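You operate a simulated robot arm through the tools that you are given. There is no shell and no other tool. Be economical: measure what you need, move in short steps, check, and stop when the job is done.

You are at the controls of a simulated robot arm. One attempt, no reset.

Task
Put the yellow napkin in the grey bowl and add 500 ml of hot water.
Fine: measure it in the jug; jug back; tap off. Set down upright: clear jug.
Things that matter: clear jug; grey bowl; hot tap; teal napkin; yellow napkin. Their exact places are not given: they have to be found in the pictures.

Only the result counts: the job must be done as asked and must still hold three seconds after the hand-in. Knocking over, shifting, dropping, spilling or breaking anything else fails it. Flat cloth is picked up by pressing the open fingertips on it (5 to 10 N) and closing them slowly along it; thin cloth reads only 2 to 8 mm in the jaws.

Robot
A 7-joint arm with a four-finger gripper on a trunk, on a base that drives. Base frame: it is fixed to the floor where the robot stands at the start and does not move with it; the origin is under the middle of the robot, x ahead of it, y to its left, z up. Readings come in m, degrees, newtons and seconds.
Its first joint turns from -69.0 to 172.0 degrees. Places, roughly: grey bowl (23x23x11 cm) [0.6, -0.4, 0.6]; hot tap [0.9, -0.2, 0.9]. Payload 3.67 kg.
Tool frame: the origin (TCP) lies between the finger pads and is the grasp point; the fingertips stand 0.028 m ahead of it; z points along the fingers, y is the line along which they close. Largest opening 0.112 m; the body of the gripper starts 0.073 m behind the TCP.
Orientation is that of the tool frame in the base frame, as a unit quaternion [w, x, y, z]. With the fingers straight down and closing along the base's y, the tool's x points along the base's -x, its y along +y and its z along -z.

Tools
- The arm moves only by the tool play_rows. Its arguments are lists of equal length, an entry for each row: "gripper": the finger opening in m, from 0 to 0.112; "xyz": the shift along the tool's x, y, z in units of 50 mm (1.0 is 50 mm), a list of three; "angular": the turn, a rotation vector about the tool's x, y, z in units of 4 degrees (1.0 is 4 degrees), a list of three. In form: {"gripper": [gripper, ...], "xyz": [[x, y, z], ...], "angular": [[wx, wy, wz], ...]}. A call has 1 to 12 rows; each row shifts and turns the commanded pose from where the row before left it, along the tool's axes as they then stand. A call with a number of a shift or a turn outside -1 to 1 is refused whole. A row lasts 0.2 s, in which the tool goes at most 0.05 m and 8.6 degrees; a call with a longer step from one row to the next is refused whole, and so is a gripper value outside its range. A pose out of reach is approached as far as the arm can. The call stops where the force on the tool passes 40 N (or 10 N more than at its start, if that is more) or the arm is blocked; 0.2 s more then pass. The fingers move at their own pace and stop on an object; they squeeze with about 21 N. The grip force told is the motor's: it shows also when the fingers shut on nothing. Time passes only in rows, and 0.2 s behind the last, so rows that do not move let the fingers close. The reply holds the time, the measured pose of the TCP, the force on the tool along the base axes, the opening and the grip force, in the units named above and with some noise, with the torque about the TCP (base axes, N m) and any sound that the robot's microphone picked up, and new pictures: "show" is both (left out), scene, wrist or none.
- Cameras (640 x 400 px; columns grow to the right, rows downward): "scene" is now at [0.1318, -0.0214, 1.3618]; the picture's right is [-0.27, -0.96, -0.00], its down [-0.63, 0.17, -0.76] and it looks along [0.73, -0.20, -0.65] (base axes); focal length 274 px, centre (320, 200). "wrist" rides on the gripper at [0.06, -0.018, -0.104] in the tool frame; the picture's right is [0.29, 0.96, 0.00], its down [-0.80, 0.24, -0.55] and it looks along [-0.53, 0.16, 0.83] (tool axes); focal length 234 px, centre (320, 200).
- slide_trunk(by): slides the trunk up (or, below 0, down) by that many m; the arm and the scene camera ride with it, the base frame stays. It gives what a move gives, with no picture.
- steer(legs): drives the robot by 1 to 6 legs, each [ahead, turn to the left] in m and degrees, along the robot's own axes; the way and the turn of a leg run together, so that a leg with both is an arc; at most 1.5 m and 180 degrees a leg. The arm and the cameras ride along, it lands a little off, and it stops where it bumps. It gives what a move gives, and a new picture of the scene camera.
- pan_tilt(pan, tilt): turns the head with the scene camera to pan (to the left, within 86 degrees either way) and tilt (down, from -29 to 69), counted from straight ahead of the robot. It gives what a move gives, and a new picture of the scene camera.
- locate(camera, pixels): for up to 12 pixels [column, row] of the newest picture of that camera ("zoom" is the newest enlarged one), the place [x, y, z] in the base frame of the surface seen there, good to about 0.003 m. The clock stands still meanwhile.
- enlarge(camera, box): a new picture of the part [left, top, right, bottom] of that camera's present view, enlarged. The clock stands still meanwhile.
- sign_off(): hands the job in; it is judged then, once.

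Go step by step. Measure first, check grasps and placings, and put right what went wrong. The budget is 80 turns and 260 pictures, counting those below and the enlarged ones. Unless the task says otherwise, let go and move clear before handing in, and close with one line.

The tools are called after ">>>" as name(argument=value, ...) on one line, values as JSON. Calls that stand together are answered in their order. play_rows: Moves the arm, as the interface text tells. Its arguments: {"type":"object","properties":{"gripper":{"type":"array"},"xyz":{"type":"array"},"angular":{"type":"array"},"show":{"type":"string","enum":["both","scene","wrist","none"]}},"required":["gripper","xyz","angular"]} The other tools are called the same way: slide_trunk (by) slides the trunk up or down; steer (legs) drives the base; pan_tilt (pan, tilt) turns the head that bears the scene camera; locate (camera, pixels) gives the place of the surface under pixels of a picture; enlarge (camera, box) takes an enlarged picture of a part of a camera's view; sign_off () hands the job in.

At the start:

```text
clock: 0.0
ee_pos: [0.6316, 0.0652, 1.1222]
tool_rot: [0.0, 0.0, 1.0, 0.0]
ft_force: [0.5, -0.9, 0.1]
ft_torque: [0.01, 0.0, 0.04]
finger_gap: 0.112
grasp_force: 0.0
trunk travel left (down, up): [-0.5, 0.34]
robot x, y, heading: [-0.0005, 0.0018, 0.2]
head pan, tilt: [-15.6, 40.6]
```

scene: 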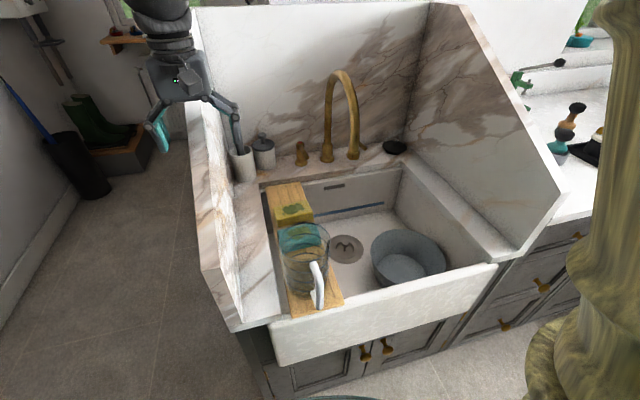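
wrist: 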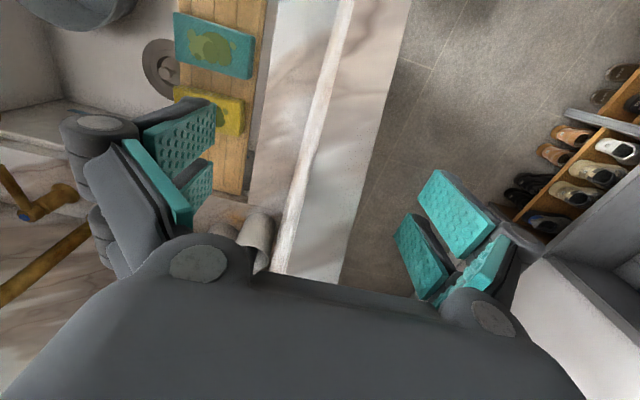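

The scene picture shows the sink with a board carrying the yellow napkin (290,210), the teal napkin (300,237) and the jug (305,270), plus the bowl at (408,258) and the tap at (340,120). I'll enlarge to see the details.

>>> enlarge(camera="scene", box=[220, 170, 460, 320])

>>> enlarge(camera="scene", box=[220, 60, 420, 185])

>>> locate(camera="scene", pixels=[[290, 210], [280, 219], [308, 208], [300, 237], [318, 290], [300, 158], [352, 152], [327, 155], [340, 72], [358, 98], [408, 268], [345, 247]])

```text
2.67 times, centred on (340, 245) of scene
```

zoom: 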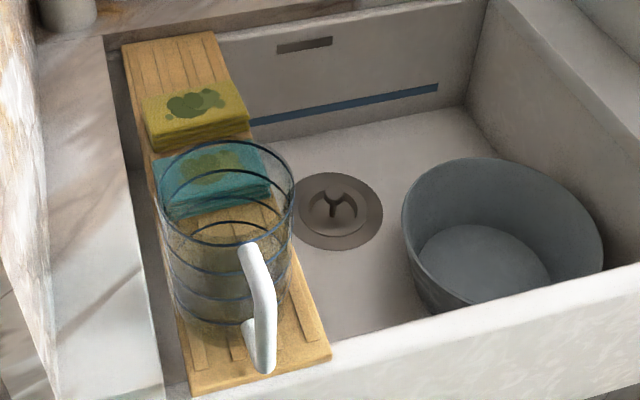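

```text
3.20 times, centred on (320, 122) of scene
```

zoom: 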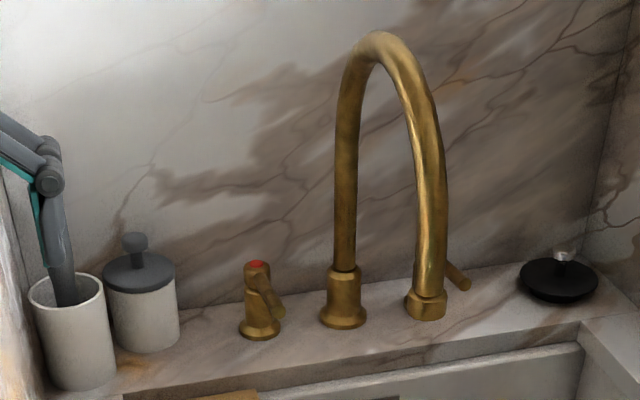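

```text
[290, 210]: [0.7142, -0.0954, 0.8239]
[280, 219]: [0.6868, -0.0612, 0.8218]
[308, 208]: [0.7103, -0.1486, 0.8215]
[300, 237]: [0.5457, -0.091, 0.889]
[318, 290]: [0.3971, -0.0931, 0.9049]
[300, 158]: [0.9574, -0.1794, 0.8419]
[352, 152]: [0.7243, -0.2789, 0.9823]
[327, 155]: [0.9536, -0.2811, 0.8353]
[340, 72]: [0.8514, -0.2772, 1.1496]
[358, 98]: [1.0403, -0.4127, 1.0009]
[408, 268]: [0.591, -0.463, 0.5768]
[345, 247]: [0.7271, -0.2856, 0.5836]
```

The napkins look like folded pads on the board, and the spout outlet is near (0.724,-0.279,0.98). I need the board height, the jug geometry and its graduation rings.

>>> enlarge(camera="scene", box=[260, 180, 360, 325])

>>> locate(camera="scene", pixels=[[280, 190], [334, 303], [296, 310], [290, 223], [278, 207], [307, 201], [312, 217], [312, 245], [323, 304], [314, 263], [300, 230], [244, 220]])

>>> locate(camera="scene", pixels=[[304, 224], [281, 240], [329, 240], [305, 260], [305, 283], [372, 240], [444, 262], [415, 232], [390, 283], [300, 149], [305, 155], [350, 157]])

```text
2.76 times, centred on (310, 252) of scene
```

zoom: 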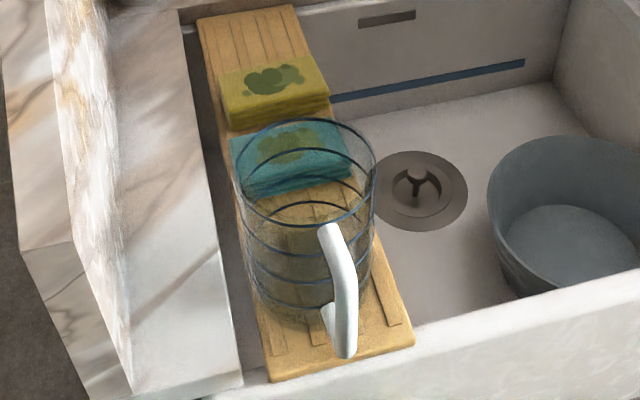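

```text
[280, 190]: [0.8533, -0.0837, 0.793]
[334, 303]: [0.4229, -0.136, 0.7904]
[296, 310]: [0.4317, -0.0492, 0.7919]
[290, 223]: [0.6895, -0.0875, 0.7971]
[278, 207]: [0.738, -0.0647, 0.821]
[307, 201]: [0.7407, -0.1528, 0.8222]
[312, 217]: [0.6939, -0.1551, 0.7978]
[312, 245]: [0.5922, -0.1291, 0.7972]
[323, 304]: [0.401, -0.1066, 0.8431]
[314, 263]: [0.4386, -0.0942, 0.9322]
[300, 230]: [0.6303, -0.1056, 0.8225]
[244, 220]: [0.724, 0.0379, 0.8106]
```

```text
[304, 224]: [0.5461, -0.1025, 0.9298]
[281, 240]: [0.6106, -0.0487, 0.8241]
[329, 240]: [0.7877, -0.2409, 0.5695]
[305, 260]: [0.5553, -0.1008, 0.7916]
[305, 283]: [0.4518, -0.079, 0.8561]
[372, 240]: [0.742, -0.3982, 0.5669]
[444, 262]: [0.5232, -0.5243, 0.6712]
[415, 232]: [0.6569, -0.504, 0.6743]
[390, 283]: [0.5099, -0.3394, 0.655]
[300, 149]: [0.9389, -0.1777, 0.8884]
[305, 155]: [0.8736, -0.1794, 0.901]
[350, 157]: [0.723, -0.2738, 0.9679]
```

Board top is z≈0.792, the napkin top 0.822 (about 3 cm thick), and the jug rim about 0.93 with its handle towards me. I'll move the hand back so the wrist camera can view the jug and napkins.

>>> play_rows(gripper=[0.112, 0.112, 0.112, 0.112, 0.112, 0.112, 0.112, 0.112], xyz=[[0.65, -0.5, 0], [0.65, -0.5, 0], [0.65, -0.5, 0], [0.65, -0.5, 0], [0.65, -0.5, 0], [0.65, -0.5, 0], [0.65, -0.5, 0], [0.65, -0.5, 0]], angular=[[0, 0, 0], [0, 0, 0], [0, 0, 0], [0, 0, 0], [0, 0, 0], [0, 0, 0], [0, 0, 0], [0, 0, 0]])

```text
clock: 1.8
ee_pos: [0.3735, -0.1364, 1.1228]
tool_rot: [0.002, 0.0, 1.0, 0.001]
ft_force: [-0.7, -1.3, -0.2]
ft_torque: [0.05, 0.0, 0.02]
finger_gap: 0.1121
grasp_force: 0.1
trunk travel left (down, up): [-0.5, 0.34]
robot x, y, heading: [0.0022, 0.0, -0.2]
head pan, tilt: [-15.6, 40.6]
```

scene: 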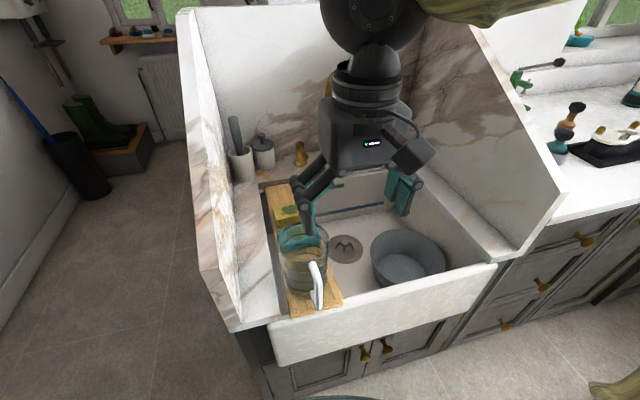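
wrist: 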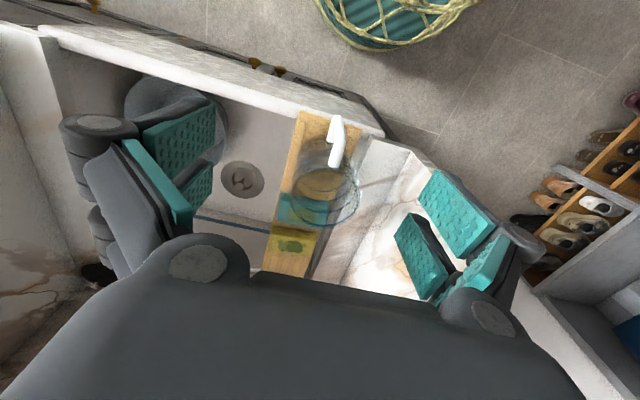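

The wrist view is upside down; the jug is at (325,190), the yellow napkin at (290,243). I'll enlarge both.

>>> enlarge(camera="wrist", box=[230, 100, 390, 290])

>>> enlarge(camera="scene", box=[265, 200, 345, 320])

```text
2.11 times, centred on (310, 195) of wrist
```

zoom: 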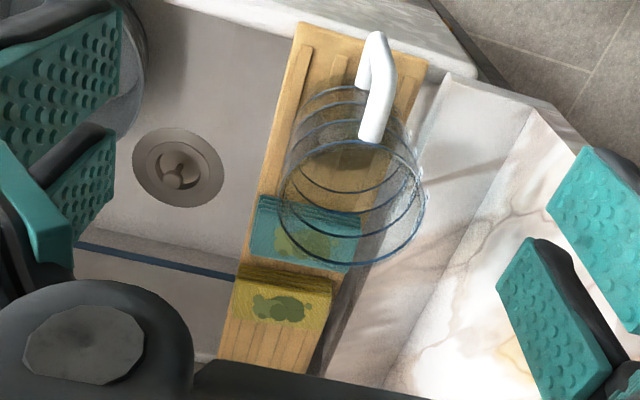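

```text
3.33 times, centred on (305, 260) of scene
```

zoom: 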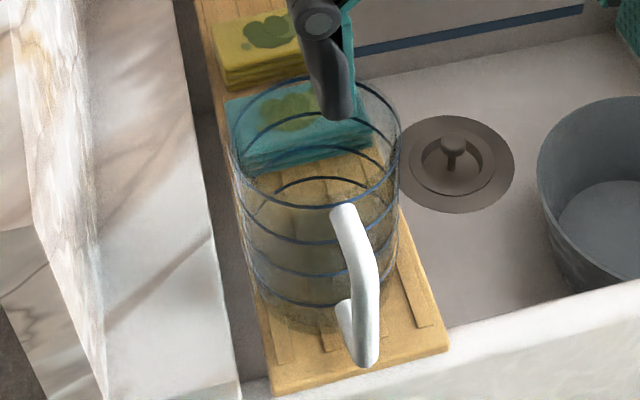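

Three graduation rings lie below the rim (zoom rows ~241, 273, 304). I'll measure their heights.

>>> locate(camera="zoom", pixels=[[290, 207], [290, 242], [290, 273], [290, 304], [290, 328], [233, 150], [399, 140], [360, 90], [345, 210], [372, 280], [366, 360], [345, 305]])

>>> locate(camera="zoom", pixels=[[291, 206], [310, 208], [310, 244], [315, 275], [310, 306], [238, 175], [240, 218], [245, 245], [250, 270], [255, 300], [398, 170], [400, 200]])

```text
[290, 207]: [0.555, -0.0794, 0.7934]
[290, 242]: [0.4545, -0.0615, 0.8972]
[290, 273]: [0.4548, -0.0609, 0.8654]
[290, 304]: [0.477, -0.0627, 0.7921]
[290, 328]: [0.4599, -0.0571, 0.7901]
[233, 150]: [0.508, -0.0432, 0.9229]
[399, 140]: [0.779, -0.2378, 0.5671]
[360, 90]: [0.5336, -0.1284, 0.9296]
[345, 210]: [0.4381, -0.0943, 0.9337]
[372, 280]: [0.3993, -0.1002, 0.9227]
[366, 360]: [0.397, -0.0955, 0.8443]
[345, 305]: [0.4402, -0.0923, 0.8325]
```

```text
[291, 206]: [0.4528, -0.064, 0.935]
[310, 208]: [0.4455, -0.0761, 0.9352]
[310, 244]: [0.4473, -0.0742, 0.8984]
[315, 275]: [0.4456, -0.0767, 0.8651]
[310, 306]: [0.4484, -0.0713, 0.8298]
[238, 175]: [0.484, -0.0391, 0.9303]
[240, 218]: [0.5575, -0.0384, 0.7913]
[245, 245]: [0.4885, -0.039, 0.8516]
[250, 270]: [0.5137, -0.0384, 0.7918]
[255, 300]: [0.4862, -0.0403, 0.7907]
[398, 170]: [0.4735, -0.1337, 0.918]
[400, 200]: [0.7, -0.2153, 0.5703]
```

Ring heights 0.830 / 0.865 / 0.898, rim 0.935, radius ≈0.05: about 250 ml per ring, so the second ring (z offset ≈0.073 above the base) is 500 ml. I'll now measure the napkin edges, tap and bowl details.

>>> enlarge(camera="wrist", box=[250, 180, 346, 240])

>>> enlarge(camera="scene", box=[260, 130, 340, 230])

>>> locate(camera="wrist", pixels=[[270, 249], [313, 255], [316, 236], [275, 228], [280, 222], [320, 228], [325, 226], [281, 193], [340, 225], [350, 250], [360, 180], [375, 150]])

```text
6.67 times, centred on (298, 210) of wrist
```

zoom: 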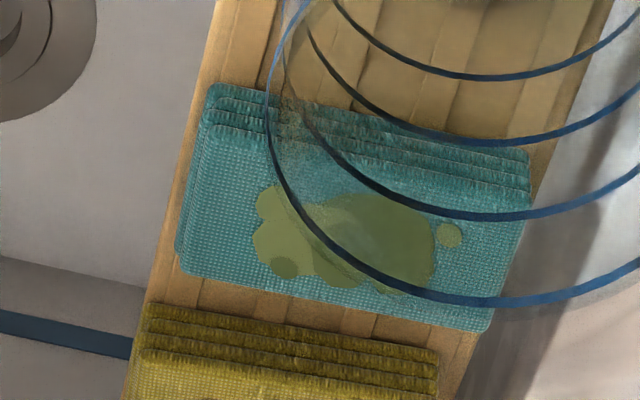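

```text
4.00 times, centred on (300, 180) of scene
```

zoom: 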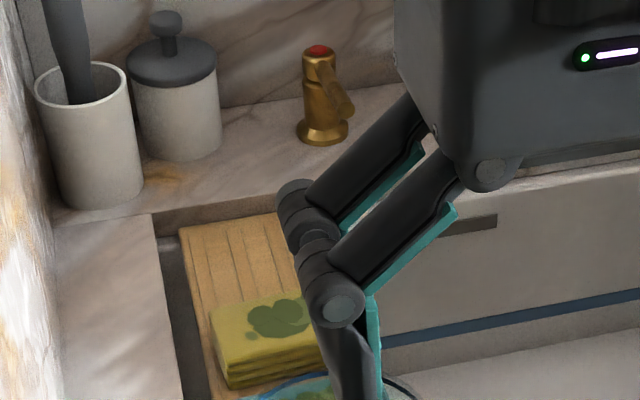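

```text
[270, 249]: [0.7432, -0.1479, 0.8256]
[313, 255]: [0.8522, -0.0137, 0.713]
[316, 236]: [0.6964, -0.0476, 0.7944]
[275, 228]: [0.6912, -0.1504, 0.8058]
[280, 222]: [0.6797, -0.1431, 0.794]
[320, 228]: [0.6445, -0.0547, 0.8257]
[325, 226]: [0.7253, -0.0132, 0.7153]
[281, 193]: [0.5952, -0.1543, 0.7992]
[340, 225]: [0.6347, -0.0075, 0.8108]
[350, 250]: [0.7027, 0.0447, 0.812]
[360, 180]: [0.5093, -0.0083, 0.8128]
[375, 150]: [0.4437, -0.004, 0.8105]
```

The napkins are stacks of folded layers with a ~4 cm gap between them (yellow x 0.690–0.743, y −0.15..−0.06), so I can straddle yellow along x. I'll go above it and turn the hand −90° so the camera faces the sink.

>>> play_rows(gripper=[0.112, 0.112, 0.112, 0.112, 0.112, 0.112, 0.112, 0.112, 0.112, 0.112, 0.112, 0.112], xyz=[[-0.856, 0.075, 0], [-0.856, 0.075, 0], [-0.856, 0.075, 0], [-0.856, 0.075, 0], [-0.856, 0.075, 0], [-0.856, 0.075, 0], [-0.856, 0.075, 0], [-0.856, 0.075, 0], [0, 0, 0], [0, 0, 0], [0, 0, 0], [0, 0, 0]], angular=[[0, 0, 0], [0, 0, 0], [0, 0, 0], [0, 0, 0], [0, 0, 0], [0, 0, 0], [0, 0, 0], [0, 0, 0], [0, 0, -1], [0, 0, -1], [0, 0, -1], [0, 0, -1]], show="none")

>>> play_rows(gripper=[0.112, 0.112, 0.112, 0.112, 0.112, 0.112, 0.112, 0.112, 0.112, 0.112, 0.112, 0.112], xyz=[[0, 0, 0], [0, 0, 0], [0, 0, 0], [0, 0, 0], [0, 0, 0], [0, 0, 0], [0, 0, 0], [0, 0, 0], [0, 0, 0], [0, 0, 0], [0, 0, 0], [0, 0, 0]], angular=[[0, 0, -1], [0, 0, -1], [0, 0, -1], [0, 0, -1], [0, 0, -1], [0, 0, -1], [0, 0, -1], [0, 0, -1], [0, 0, -1], [0, 0, -1], [0, 0, -1], [0, 0, -1]], show="none")

>>> play_rows(gripper=[0.112, 0.112, 0.112, 0.112, 0.112, 0.112, 0.112, 0.112], xyz=[[0, 0, 0], [0, 0, 0], [0, 0, 0], [0, 0, 0], [0, 0, 0], [0, 0, 0], [0, 0, 0], [0, 0, 0]], angular=[[0, 0, -1], [0, 0, -1], [0, 0, -1], [0, 0, -1], [0, 0, -1], [0, 0, -1], [0, 0, -0.5], [0, 0, 0]], show="both")

```text
clock: 4.4
ee_pos: [0.715, -0.106, 1.123]
tool_rot: [0.0, -0.141, 0.99, 0.001]
ft_force: [0.3, -0.6, 0.5]
ft_torque: [0.0, 0.04, 0.03]
finger_gap: 0.1121
grasp_force: 0.1
trunk travel left (down, up): [-0.5, 0.34]
robot x, y, heading: [0.0008, -0.0046, 0.1]
head pan, tilt: [-15.6, 40.6]
```

```text
clock: 7.0
ee_pos: [0.7156, -0.1049, 1.1225]
tool_rot: [0.0, -0.531, 0.848, 0.001]
ft_force: [-0.1, -0.7, -0.3]
ft_torque: [-0.01, 0.02, -0.01]
finger_gap: 0.1117
grasp_force: 0.0
trunk travel left (down, up): [-0.5, 0.34]
robot x, y, heading: [-0.0013, -0.0033, 0.1]
head pan, tilt: [-15.6, 40.6]
```

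```text
clock: 8.8
ee_pos: [0.7152, -0.1045, 1.1222]
tool_rot: [0.001, 0.708, -0.706, 0.0]
ft_force: [-0.9, -0.9, -0.1]
ft_torque: [-0.02, -0.01, 0.02]
finger_gap: 0.1119
grasp_force: 0.1
trunk travel left (down, up): [-0.5, 0.34]
robot x, y, heading: [-0.0001, 0.001, 0.0]
head pan, tilt: [-15.6, 40.6]
```

scene: 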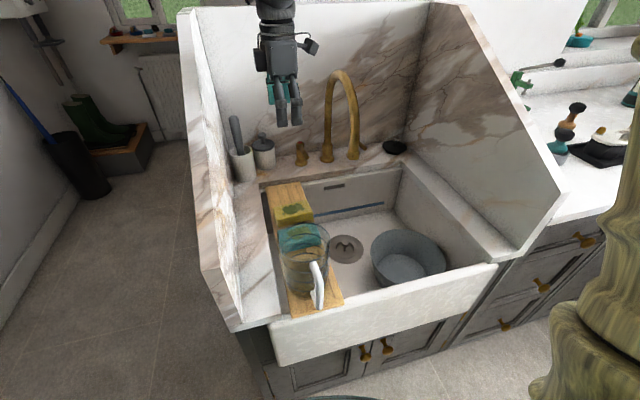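
wrist: 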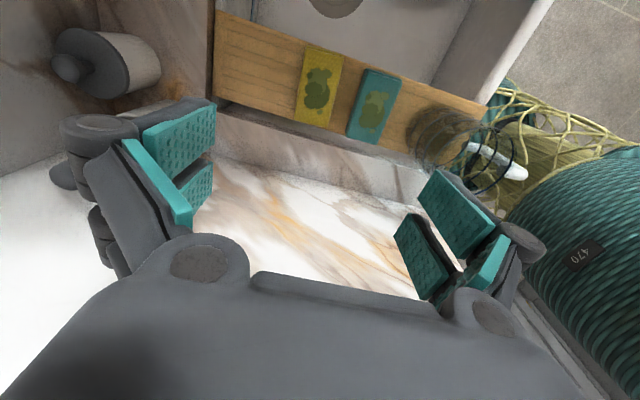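

The hand is above the yellow napkin with tool x along −y. I'll narrow the jaws to 0.085 to stay clear of the teal napkin (back edge x≈0.648) and descend partway.

>>> play_rows(gripper=[0.085, 0.085, 0.085, 0.085, 0.085, 0.085, 0.085], xyz=[[0, 0, 0.8], [0, 0, 0.8], [0, 0, 0.8], [0, 0, 0.8], [0, 0, 0.8], [0, 0, 0.6], [0, 0, 0]], angular=[[0, 0, 0], [0, 0, 0], [0, 0, 0], [0, 0, 0], [0, 0, 0], [0, 0, 0], [0, 0, 0]])

```text
clock: 10.4
ee_pos: [0.7153, -0.1048, 0.8933]
tool_rot: [0.0, 0.707, -0.707, 0.0]
ft_force: [-0.1, -0.3, 0.7]
ft_torque: [-0.03, 0.02, 0.02]
finger_gap: 0.0852
grasp_force: 0.0
trunk travel left (down, up): [-0.5, 0.34]
robot x, y, heading: [0.0008, -0.0002, 0.2]
head pan, tilt: [-15.6, 40.6]
```

scene: 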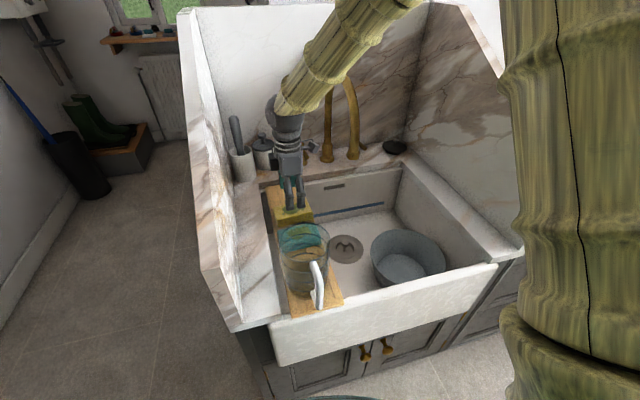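
wrist: 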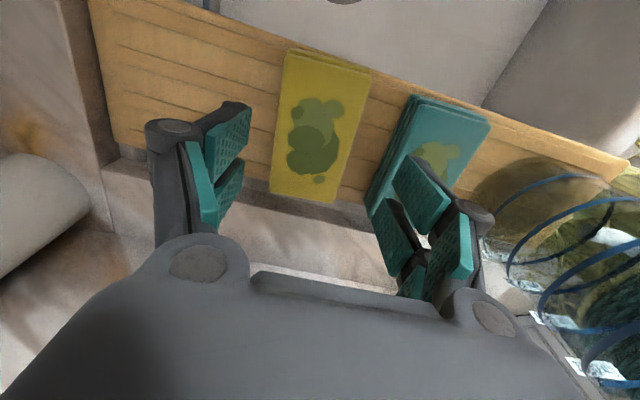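

Fingers centred over yellow. I'll descend the remaining 67 mm slowly and close.

>>> play_rows(gripper=[0.085, 0.085, 0.085, 0.07, 0.06, 0.05, 0.045, 0.04, 0.03, 0.02, 0.01, 0.0], xyz=[[0, 0, 0.5], [0, 0, 0.5], [0, 0, 0.33], [0, 0, 0], [0, 0, 0], [0, 0, 0], [0, 0, 0], [0, 0, 0], [0, 0, 0], [0, 0, 0], [0, 0, 0], [0, 0, 0]], angular=[[0, 0, 0], [0, 0, 0], [0, 0, 0], [0, 0, 0], [0, 0, 0], [0, 0, 0], [0, 0, 0], [0, 0, 0], [0, 0, 0], [0, 0, 0], [0, 0, 0], [0, 0, 0]])

```text
clock: 13.0
ee_pos: [0.7146, -0.1045, 0.8282]
tool_rot: [0.001, -0.707, 0.707, 0.001]
ft_force: [-0.2, -0.2, 2.3]
ft_torque: [0.03, -0.02, 0.08]
finger_gap: 0.0594
grasp_force: 20.6
trunk travel left (down, up): [-0.5, 0.34]
robot x, y, heading: [-0.0009, 0.0049, -0.1]
head pan, tilt: [-15.6, 40.6]
```

scene: 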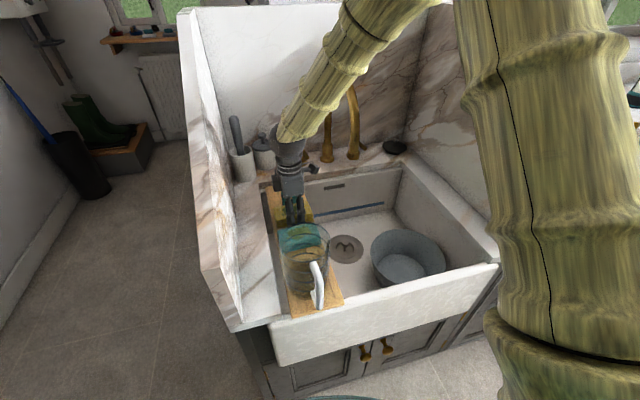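
wrist: 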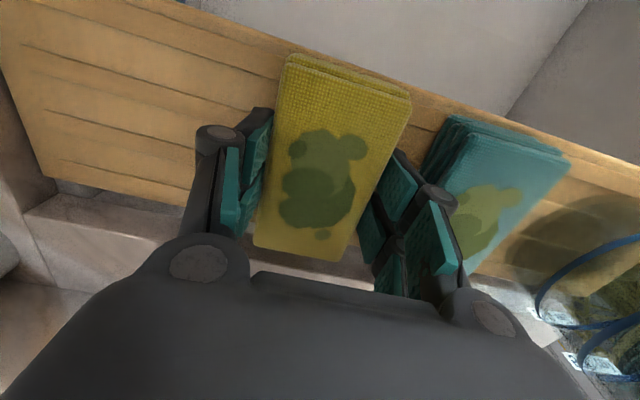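

Napkin gripped (gap 59 mm, 20.6 N). I'll lift, then pull back to x≈0.577 clear of the tap and go across to y≈−0.42.

>>> play_rows(gripper=[0.0, 0.0, 0.0, 0.0, 0.0, 0.0], xyz=[[0, 0, -0.3], [0, 0, -0.9], [0, 0, -0.9], [0, 0, -0.9], [0, 0, -0.9], [0, 0, -0.5]], angular=[[0, 0, 0], [0, 0, 0], [0, 0, 0], [0, 0, 0], [0, 0, 0], [0, 0, 0]], show="wrist")

>>> play_rows(gripper=[0.0, 0.0, 0.0, 0.0, 0.0, 0.0, 0.0, 0.0, 0.0, 0.0, 0.0], xyz=[[0, 0.7, 0], [0, 0.7, 0], [0, 0.7, 0], [0, 0.65, 0], [0.9, 0, 0], [0.9, 0, 0], [0.9, 0, 0], [0.9, 0, 0], [0.9, 0, 0], [0.9, 0, 0], [0.95, 0, 0]], angular=[[0, 0, 0], [0, 0, 0], [0, 0, 0], [0, 0, 0], [0, 0, 0], [0, 0, 0], [0, 0, 0], [0, 0, 0], [0, 0, 0], [0, 0, 0], [0, 0, 0]])

```text
clock: 14.4
ee_pos: [0.7156, -0.1024, 1.0469]
tool_rot: [0.001, 0.707, -0.707, 0.0]
ft_force: [-0.1, 0.7, 0.5]
ft_torque: [0.01, -0.01, -0.02]
finger_gap: 0.0595
grasp_force: 20.7
trunk travel left (down, up): [-0.5, 0.34]
robot x, y, heading: [0.0023, -0.0022, 0.0]
head pan, tilt: [-15.6, 40.6]
```

wrist: 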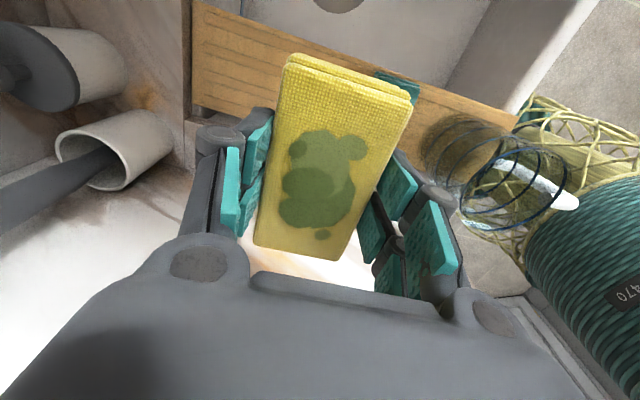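

```text
clock: 16.8
ee_pos: [0.5772, -0.4292, 1.0411]
tool_rot: [0.003, -0.707, 0.708, 0.003]
ft_force: [-1.1, 0.0, 0.3]
ft_torque: [0.03, 0.05, -0.01]
finger_gap: 0.0591
grasp_force: 21.2
trunk travel left (down, up): [-0.5, 0.34]
robot x, y, heading: [0.0024, -0.002, -0.3]
head pan, tilt: [-15.6, 40.6]
```

scene: 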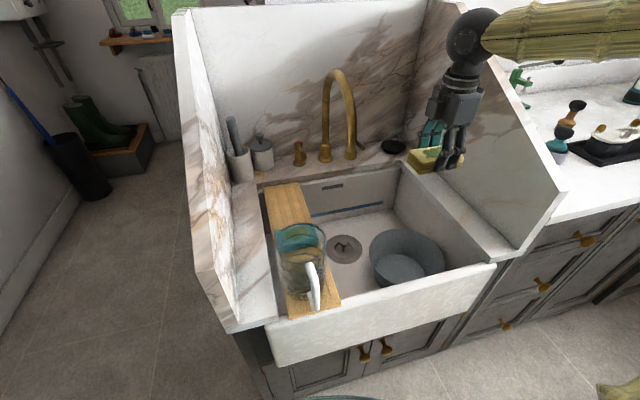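
wrist: 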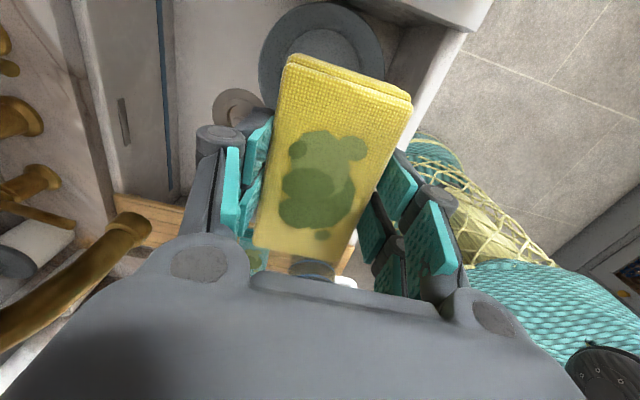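

The napkin hangs over the bowl (wrist picture: bowl at (320,55)). I'll verify the bowl's centre.

>>> locate(camera="scene", pixels=[[371, 247], [443, 258], [405, 232], [397, 286], [432, 241], [380, 236], [420, 280], [376, 268], [400, 262], [425, 176], [440, 185], [463, 235]])

>>> locate(camera="wrist", pixels=[[262, 70], [275, 30], [320, 4], [370, 20], [383, 55], [310, 45], [420, 5]])

```text
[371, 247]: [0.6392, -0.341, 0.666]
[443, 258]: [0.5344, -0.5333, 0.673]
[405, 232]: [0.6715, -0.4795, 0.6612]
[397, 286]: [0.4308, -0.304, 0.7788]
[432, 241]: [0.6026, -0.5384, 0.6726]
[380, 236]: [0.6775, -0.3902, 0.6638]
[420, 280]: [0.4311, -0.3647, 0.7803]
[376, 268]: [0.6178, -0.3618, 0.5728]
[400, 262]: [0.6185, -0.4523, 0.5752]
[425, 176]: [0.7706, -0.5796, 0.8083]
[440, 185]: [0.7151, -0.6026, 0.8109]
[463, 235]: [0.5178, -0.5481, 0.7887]
```

```text
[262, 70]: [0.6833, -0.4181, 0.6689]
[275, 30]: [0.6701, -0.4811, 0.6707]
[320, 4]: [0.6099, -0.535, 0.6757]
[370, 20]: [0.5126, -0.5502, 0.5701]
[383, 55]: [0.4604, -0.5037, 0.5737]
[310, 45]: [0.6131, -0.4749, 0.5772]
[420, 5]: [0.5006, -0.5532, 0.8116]
```

Bowl centre ≈(0.572,−0.428), rim 0.675, floor 0.577. I'm over it; lowering in two stages.

>>> play_rows(gripper=[0.0, 0.0, 0.0, 0.0, 0.0, 0.0, 0.0, 0.0], xyz=[[0, 0.1, 0.8], [0, 0, 0.8], [0, 0, 0.8], [0, 0, 0.8], [0, 0, 0.8], [0, 0, 0.8], [0, 0, 0.8], [0, 0, 0]], angular=[[0, 0, 0], [0, 0, 0], [0, 0, 0], [0, 0, 0], [0, 0, 0], [0, 0, 0], [0, 0, 0], [0, 0, 0]])

```text
clock: 18.6
ee_pos: [0.5722, -0.4211, 0.7642]
tool_rot: [0.0, 0.707, -0.707, 0.0]
ft_force: [-0.1, 0.1, -0.5]
ft_torque: [0.01, -0.04, 0.0]
finger_gap: 0.0592
grasp_force: 21.1
trunk travel left (down, up): [-0.5, 0.34]
robot x, y, heading: [-0.0021, -0.002, 0.1]
head pan, tilt: [-15.6, 40.6]
```

scene: 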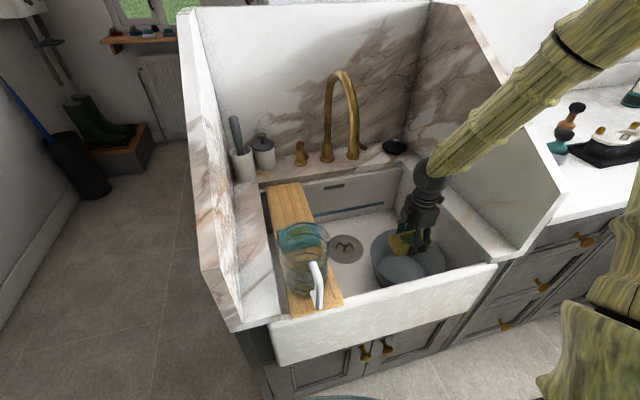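
wrist: 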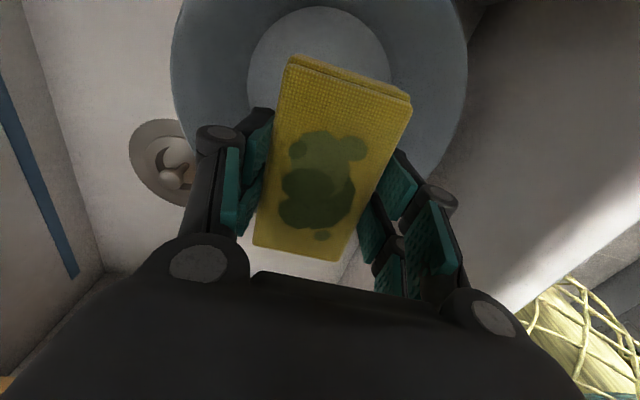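

Clear so far. I'll lower 0.12 m more and release.

>>> play_rows(gripper=[0.0, 0.0, 0.0, 0.0, 0.0, 0.0], xyz=[[0, 0, 0.5], [0, 0, 0.5], [0, 0, 0.5], [0, 0, 0.5], [0, 0, 0.4], [0, 0, 0]], angular=[[0, 0, 0], [0, 0, 0], [0, 0, 0], [0, 0, 0], [0, 0, 0], [0, 0, 0]])

```text
clock: 20.0
ee_pos: [0.5708, -0.4216, 0.6441]
tool_rot: [0.0, 0.707, -0.707, 0.0]
ft_force: [0.7, -0.4, -0.5]
ft_torque: [0.04, 0.0, 0.01]
finger_gap: 0.0594
grasp_force: 20.9
trunk travel left (down, up): [-0.5, 0.34]
robot x, y, heading: [0.0021, -0.0037, -0.0]
head pan, tilt: [-15.6, 40.6]
```

scene: 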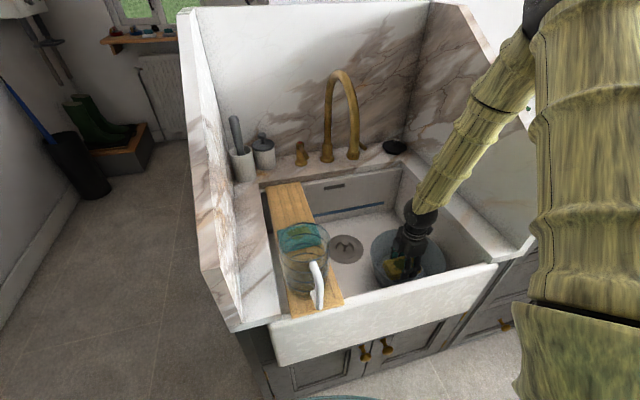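
wrist: 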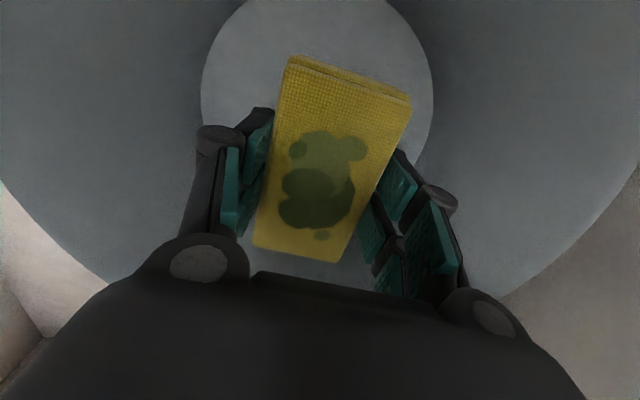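

The napkin is inside the bowl near the floor. I'll lower 20 mm more, open, and lift straight out.

>>> play_rows(gripper=[0.0, 0.0, 0.08, 0.085, 0.085], xyz=[[0, 0, 0.3], [0, 0, 0.1], [0, 0, 0], [0, 0, 0], [0, 0, 0]], angular=[[0, 0, 0], [0, 0, 0], [0, 0, 0], [0, 0, 0], [0, 0, 0]], show="wrist")

>>> play_rows(gripper=[0.085, 0.085, 0.085, 0.085, 0.085, 0.085, 0.085, 0.085, 0.085, 0.085, 0.085], xyz=[[0, 0, -0.5], [0, 0, -0.9], [0, 0, -0.9], [0, 0, -0.9], [0, 0, -0.9], [0, 0, -0.9], [0, 0, -0.9], [0, 0, -0.9], [0, 0, -0.9], [0, 0, -0.9], [0, 0, 0]], angular=[[0, 0, 0], [0, 0, 0], [0, 0, 0], [0, 0, 0], [0, 0, 0], [0, 0, 0], [0, 0, 0], [0, 0, 0], [0, 0, 0], [0, 0, 0], [0, 0, 0]])

```text
clock: 21.2
ee_pos: [0.5709, -0.4221, 0.6249]
tool_rot: [0.0, 0.707, -0.707, 0.0]
ft_force: [-0.1, -0.3, 0.1]
ft_torque: [0.02, 0.02, -0.03]
finger_gap: 0.0851
grasp_force: 0.1
trunk travel left (down, up): [-0.5, 0.34]
robot x, y, heading: [0.0018, 0.0014, 0.0]
head pan, tilt: [-15.6, 40.6]
```

wrist: 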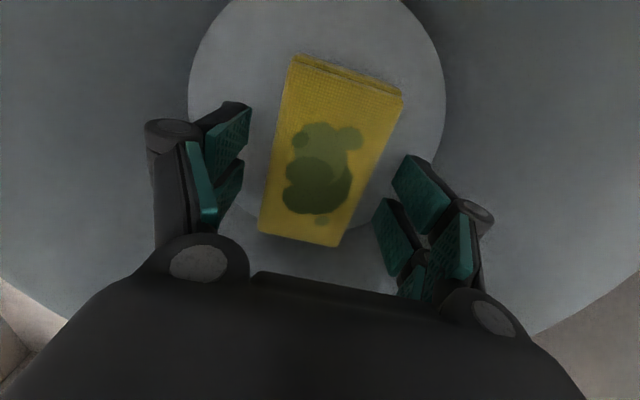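

```text
clock: 23.6
ee_pos: [0.5758, -0.4242, 1.0569]
tool_rot: [-0.001, 0.708, -0.707, -0.002]
ft_force: [0.0, -1.0, -0.5]
ft_torque: [0.11, -0.01, 0.01]
finger_gap: 0.0848
grasp_force: 0.1
trunk travel left (down, up): [-0.5, 0.34]
robot x, y, heading: [0.0026, 0.0026, 0.1]
head pan, tilt: [-15.6, 40.6]
```

scene: 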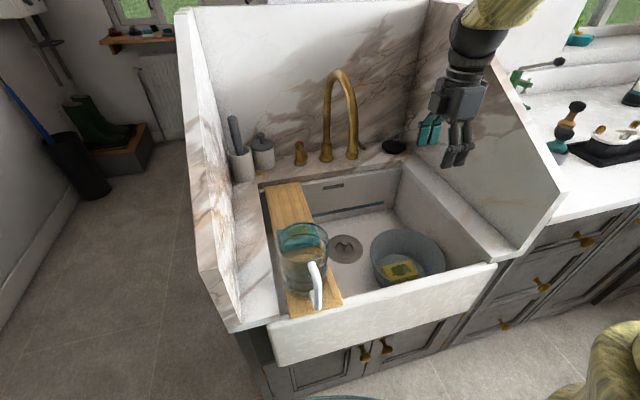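
wrist: 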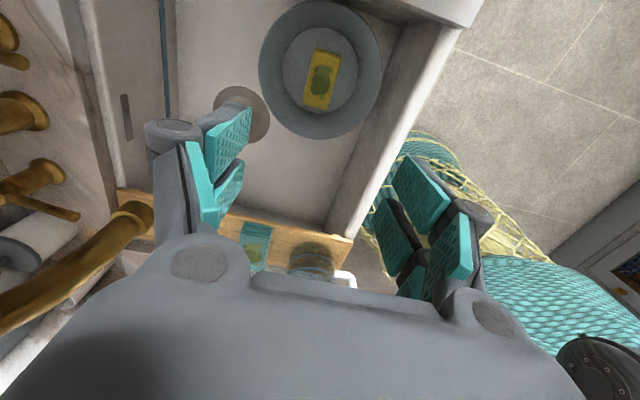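

The napkin is in the bowl (scene (402,270)). Next I'll inspect the hot tap handle.

>>> enlarge(camera="scene", box=[275, 130, 375, 180])

>>> enlarge(camera="wrist", box=[0, 0, 160, 260])

>>> locate(camera="scene", pixels=[[300, 145], [304, 152], [306, 157], [300, 164], [297, 150], [363, 148], [350, 157], [352, 158], [349, 150]])

>>> locate(camera="wrist", pixels=[[40, 175], [76, 215], [60, 208], [20, 198], [130, 215], [20, 115], [25, 60], [133, 205], [5, 30], [8, 60]])

```text
6.40 times, centred on (325, 155) of scene
```

zoom: 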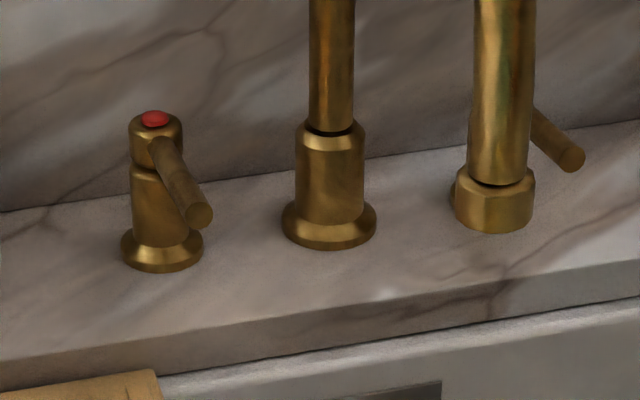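

```text
1.54 times, centred on (80, 130) of wrist
```

zoom: 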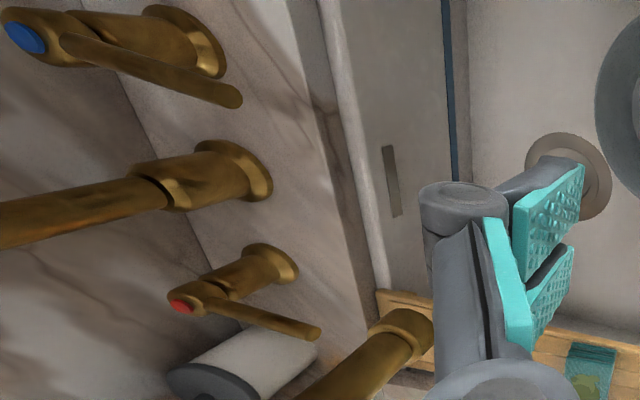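

```text
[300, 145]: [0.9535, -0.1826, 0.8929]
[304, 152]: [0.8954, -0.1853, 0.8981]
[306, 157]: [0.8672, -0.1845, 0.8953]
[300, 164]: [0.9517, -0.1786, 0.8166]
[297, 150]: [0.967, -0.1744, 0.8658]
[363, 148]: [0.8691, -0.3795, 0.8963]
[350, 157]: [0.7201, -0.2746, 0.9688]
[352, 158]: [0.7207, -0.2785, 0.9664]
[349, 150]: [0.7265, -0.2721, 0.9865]
```

```text
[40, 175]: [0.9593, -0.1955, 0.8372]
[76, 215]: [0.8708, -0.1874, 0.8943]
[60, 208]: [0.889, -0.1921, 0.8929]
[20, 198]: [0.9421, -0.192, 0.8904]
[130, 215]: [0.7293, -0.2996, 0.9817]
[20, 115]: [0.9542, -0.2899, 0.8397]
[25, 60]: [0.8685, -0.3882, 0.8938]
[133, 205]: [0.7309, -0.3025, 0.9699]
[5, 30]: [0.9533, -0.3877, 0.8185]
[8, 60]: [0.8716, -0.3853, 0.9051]
```

The hot lever (red cap) runs from the pivot (0.955,−0.182) forward to the tip (0.868,−0.186) at z≈0.895; it should turn about the vertical. I'll bring the hand back to y≈−0.18, turn it +90°, and go ahead above the lever.

>>> play_rows(gripper=[0.06, 0.06, 0.06, 0.06, 0.06, 0.06, 0.06, 0.06, 0.06, 0.06, 0.06, 0.06], xyz=[[-0.81, 0, 0], [-0.81, 0, 0], [-0.81, 0, 0], [-0.81, 0, 0], [-0.81, 0, 0], [-0.81, 0, 0], [0, 0, 0], [0, 0, 0], [0, 0, 0], [0, 0, 0], [0, 0, 0], [0, 0, 0]], angular=[[0, 0, 0], [0, 0, 0], [0, 0, 0], [0, 0, 0], [0, 0, 0], [0, 0, 0], [0, 0, 1], [0, 0, 1], [0, 0, 1], [0, 0, 1], [0, 0, 1], [0, 0, 1]], show="none")

>>> play_rows(gripper=[0.06, 0.06, 0.06, 0.06, 0.06, 0.06, 0.06, 0.06, 0.06, 0.06, 0.06, 0.06], xyz=[[0, 0, 0], [0, 0, 0], [0, 0, 0], [0, 0, 0], [0, 0, 0], [0, 0, 0], [0, 0, 0], [0, 0, 0], [0, 0, 0], [0, 0, 0], [0, 0, 0], [0, 0, 0]], angular=[[0, 0, 1], [0, 0, 1], [0, 0, 1], [0, 0, 1], [0, 0, 1], [0, 0, 1], [0, 0, 1], [0, 0, 1], [0, 0, 1], [0, 0, 1], [0, 0, 1], [0, 0, 1]], show="none")

>>> play_rows(gripper=[0.06, 0.06, 0.06, 0.06, 0.06, 0.06], xyz=[[0, 0, 0], [0, 0, 0], [0, 0, 0], [0, 0, 0], [0, 0, 0], [0, 0, 0]], angular=[[0, 0, 1], [0, 0, 1], [0, 0, 1], [0, 0, 1], [0, 0, 0.5], [0, 0, 0]], show="both")

```text
clock: 25.0
ee_pos: [0.5774, -0.2056, 1.0461]
tool_rot: [0.059, -0.688, 0.719, 0.08]
ft_force: [0.0, 0.4, -0.9]
ft_torque: [-0.02, 0.04, 0.01]
finger_gap: 0.0601
grasp_force: 0.0
out of reach, approached as far as the arm can: row 6
trunk travel left (down, up): [-0.5, 0.34]
robot x, y, heading: [-0.0015, 0.0016, -0.1]
head pan, tilt: [-15.6, 40.6]
stopped in row 7: the arm was blocked; the commanded pose is now the measured one
```

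```text
clock: 27.6
ee_pos: [0.5744, -0.2061, 1.0484]
tool_rot: [0.023, -0.336, 0.937, 0.093]
ft_force: [0.1, 0.0, 0.1]
ft_torque: [0.0, -0.02, -0.02]
finger_gap: 0.0602
grasp_force: 0.1
trunk travel left (down, up): [-0.5, 0.34]
robot x, y, heading: [0.0039, -0.0025, 0.2]
head pan, tilt: [-15.6, 40.6]
```

```text
clock: 29.0
ee_pos: [0.5771, -0.2048, 1.0477]
tool_rot: [0.007, -0.187, 0.978, 0.096]
ft_force: [0.2, 0.2, -0.8]
ft_torque: [0.0, 0.0, -0.02]
finger_gap: 0.0602
grasp_force: 0.0
trunk travel left (down, up): [-0.5, 0.34]
robot x, y, heading: [0.0005, 0.0, -0.2]
head pan, tilt: [-15.6, 40.6]
```

scene: 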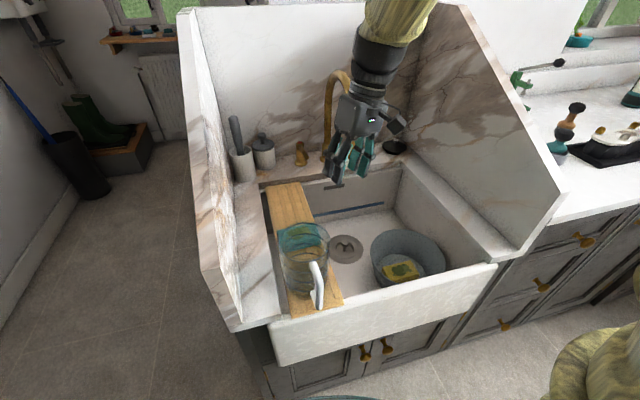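
wrist: 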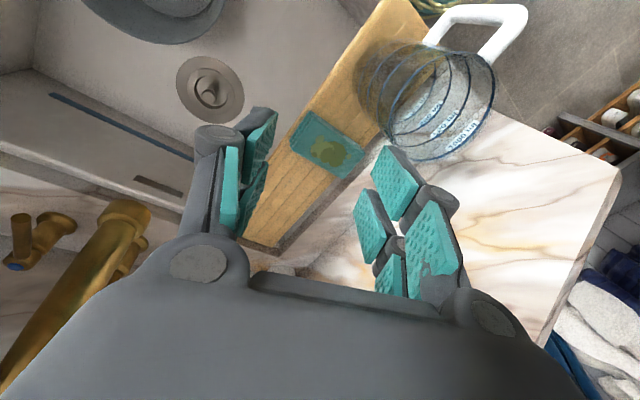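

There are labels on the jug visible in the wrist view (455,130); I'll read them. The arm was near a joint limit, leaving a slight tilt that I'll correct next.

>>> enlarge(camera="wrist", box=[360, 30, 520, 170])

>>> enlarge(camera="wrist", box=[415, 80, 500, 160])

```text
2.86 times, centred on (440, 100) of wrist
```

zoom: 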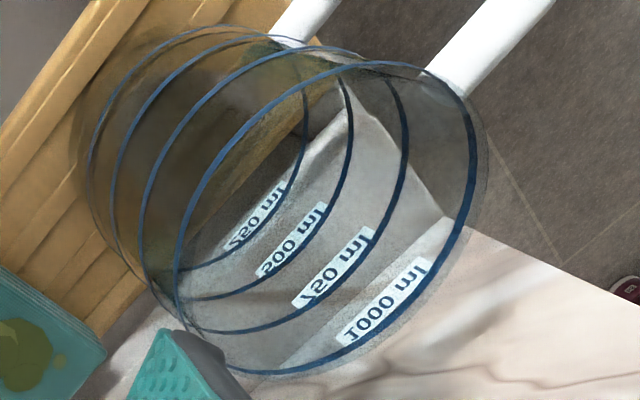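

```text
5.00 times, centred on (458, 120) of wrist
```

zoom: 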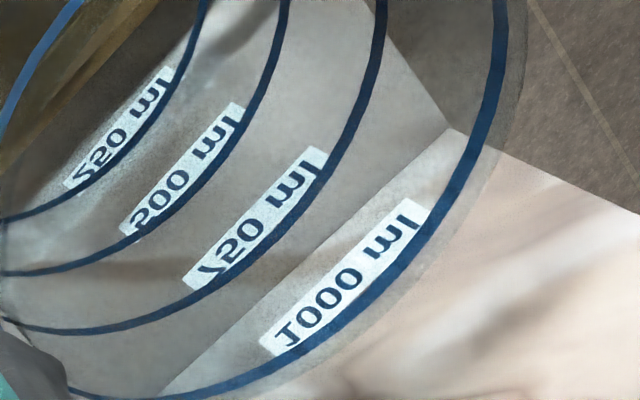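

Labels confirm the rings 250/500/750/1000 ml, so 500 ml is the second ring (z≈0.865 when on the board, 0.073 above the base). Now straighten the tool.

>>> play_rows(gripper=[0.06, 0.06, 0.06, 0.06, 0.06, 0.06, 0.06], xyz=[[0, 0, 0], [0, 0, 0], [0, 0, 0], [0, 0, 0], [0, 0, 0], [0, 0, 0], [0, 0, 0]], angular=[[0.457, 0.033, 0.89], [0.457, 0.033, 0.89], [0.457, 0.033, 0.89], [0.457, 0.033, 0.89], [0.457, 0.033, 0.89], [0.457, 0.033, 0.89], [0, 0, 0]], show="none")

```text
clock: 30.6
ee_pos: [0.5754, -0.2123, 1.0355]
tool_rot: [-0.012, 0.006, 0.999, 0.038]
ft_force: [-0.2, -0.2, -0.9]
ft_torque: [-0.05, 0.01, 0.03]
finger_gap: 0.0601
grasp_force: 0.1
trunk travel left (down, up): [-0.5, 0.34]
robot x, y, heading: [-0.0009, -0.0006, -0.3]
head pan, tilt: [-15.6, 40.6]
```

Slight residual tilt (~4°). I'll move on ahead toward the lever at safe height and see if it frees up.

>>> play_rows(gripper=[0.06, 0.06, 0.06, 0.06, 0.06, 0.06, 0.06, 0.06, 0.06], xyz=[[0, 0.6, 0], [-0.7, 0, -0.2], [-0.75, 0, -0.1], [-0.75, 0, 0], [-0.75, 0, 0], [-0.75, 0, 0], [-0.75, 0, 0], [-0.75, 0, 0], [-0.75, 0, 0]], angular=[[0, 0, 0], [0.25, 0, 0], [0.25, 0, 0], [0, 0, 0], [0, 0, 0], [0, 0, 0], [0, 0, 0], [0, 0, 0], [0, 0, 0]])

```text
clock: 31.1
ee_pos: [0.5834, -0.1944, 1.0426]
tool_rot: [-0.013, 0.016, 0.996, 0.083]
ft_force: [-0.2, 0.3, -0.2]
ft_torque: [0.01, 0.04, -0.03]
finger_gap: 0.06
grasp_force: 0.0
trunk travel left (down, up): [-0.5, 0.34]
robot x, y, heading: [0.0003, 0.0016, -0.1]
head pan, tilt: [-15.6, 40.6]
stopped in row 2: the arm was blocked; the commanded pose is now the measured one
```

scene: 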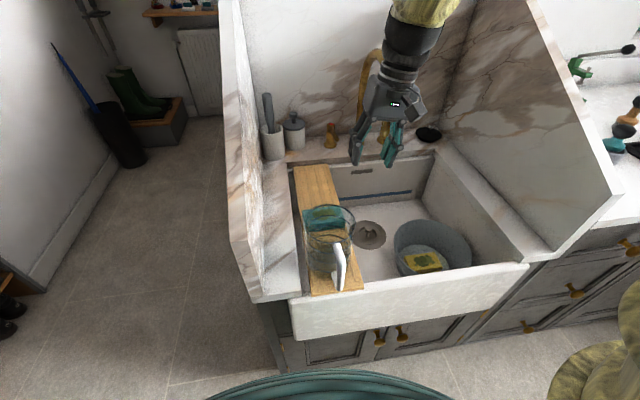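
wrist: 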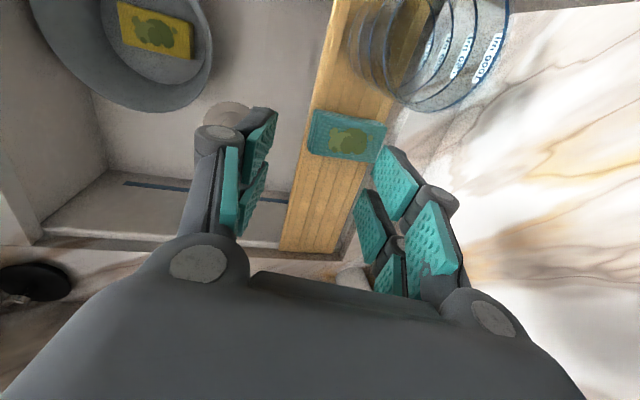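

The arm stalls here (joint limit or contact) and the scene view jolted. I'll hold still and look with the head tilted up at the arm.

>>> play_rows(gripper=[0.06, 0.06], xyz=[[0, 0, 0], [0, 0, 0]], angular=[[0, 0, 0], [0, 0, 0]], show="none")

>>> pan_tilt(pan=-35, tilt=15)

```text
clock: 31.7
ee_pos: [0.5836, -0.1941, 1.0428]
tool_rot: [-0.012, 0.016, 0.996, 0.083]
ft_force: [-0.2, -0.8, -0.4]
ft_torque: [0.0, -0.02, -0.02]
finger_gap: 0.0601
grasp_force: 0.0
trunk travel left (down, up): [-0.5, 0.34]
robot x, y, heading: [0.0036, 0.0002, 0.0]
head pan, tilt: [-15.6, 40.6]
```

```text
clock: 32.6
ee_pos: [0.5839, -0.1944, 1.0428]
tool_rot: [-0.012, 0.017, 0.996, 0.083]
ft_force: [0.3, -0.2, -0.7]
ft_torque: [-0.02, 0.0, 0.04]
finger_gap: 0.0601
grasp_force: 0.1
trunk travel left (down, up): [-0.5, 0.34]
robot x, y, heading: [-0.0019, -0.0031, -0.1]
head pan, tilt: [-35.0, 15.0]
```

scene: 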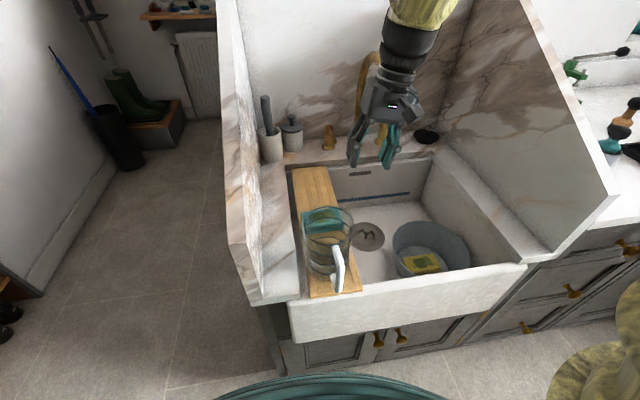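

The head did not respond to the pan – the arm's elbow seems to be pressing on the head. I'll retreat the hand to the right and forward-down to free it.

>>> play_rows(gripper=[0.06, 0.06, 0.06, 0.06], xyz=[[0, -0.7, 0], [0, -0.7, 0], [0, -0.7, 0], [0, -0.7, 0]], angular=[[0, 0, 0], [0, 0, 0], [0, 0, 0], [0, 0, 0]], show="none")

>>> pan_tilt(pan=-30, tilt=10)

```text
clock: 33.6
ee_pos: [0.5778, -0.3314, 1.0229]
tool_rot: [-0.012, 0.016, 0.997, 0.081]
ft_force: [-0.3, -0.3, 0.0]
ft_torque: [0.02, 0.02, -0.02]
finger_gap: 0.0599
grasp_force: 0.1
trunk travel left (down, up): [-0.5, 0.34]
robot x, y, heading: [-0.0037, 0.0008, -0.3]
head pan, tilt: [-35.0, 15.0]
```

```text
clock: 34.3
ee_pos: [0.5782, -0.3306, 1.0243]
tool_rot: [-0.012, 0.017, 0.997, 0.08]
ft_force: [-0.8, 0.1, -0.5]
ft_torque: [0.0, -0.02, 0.02]
finger_gap: 0.0601
grasp_force: 0.0
trunk travel left (down, up): [-0.5, 0.34]
robot x, y, heading: [0.001, -0.0001, -0.4]
head pan, tilt: [-30.0, 10.0]
```

scene: 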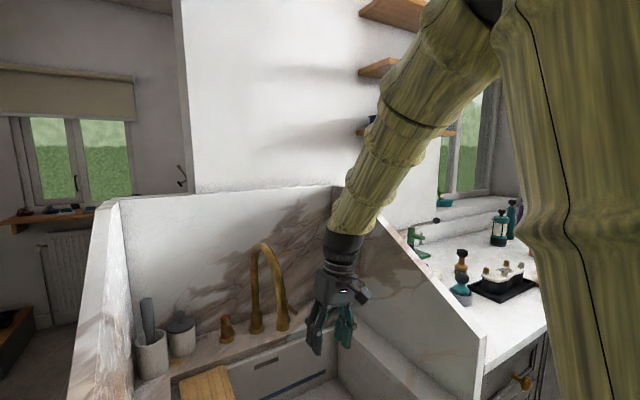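

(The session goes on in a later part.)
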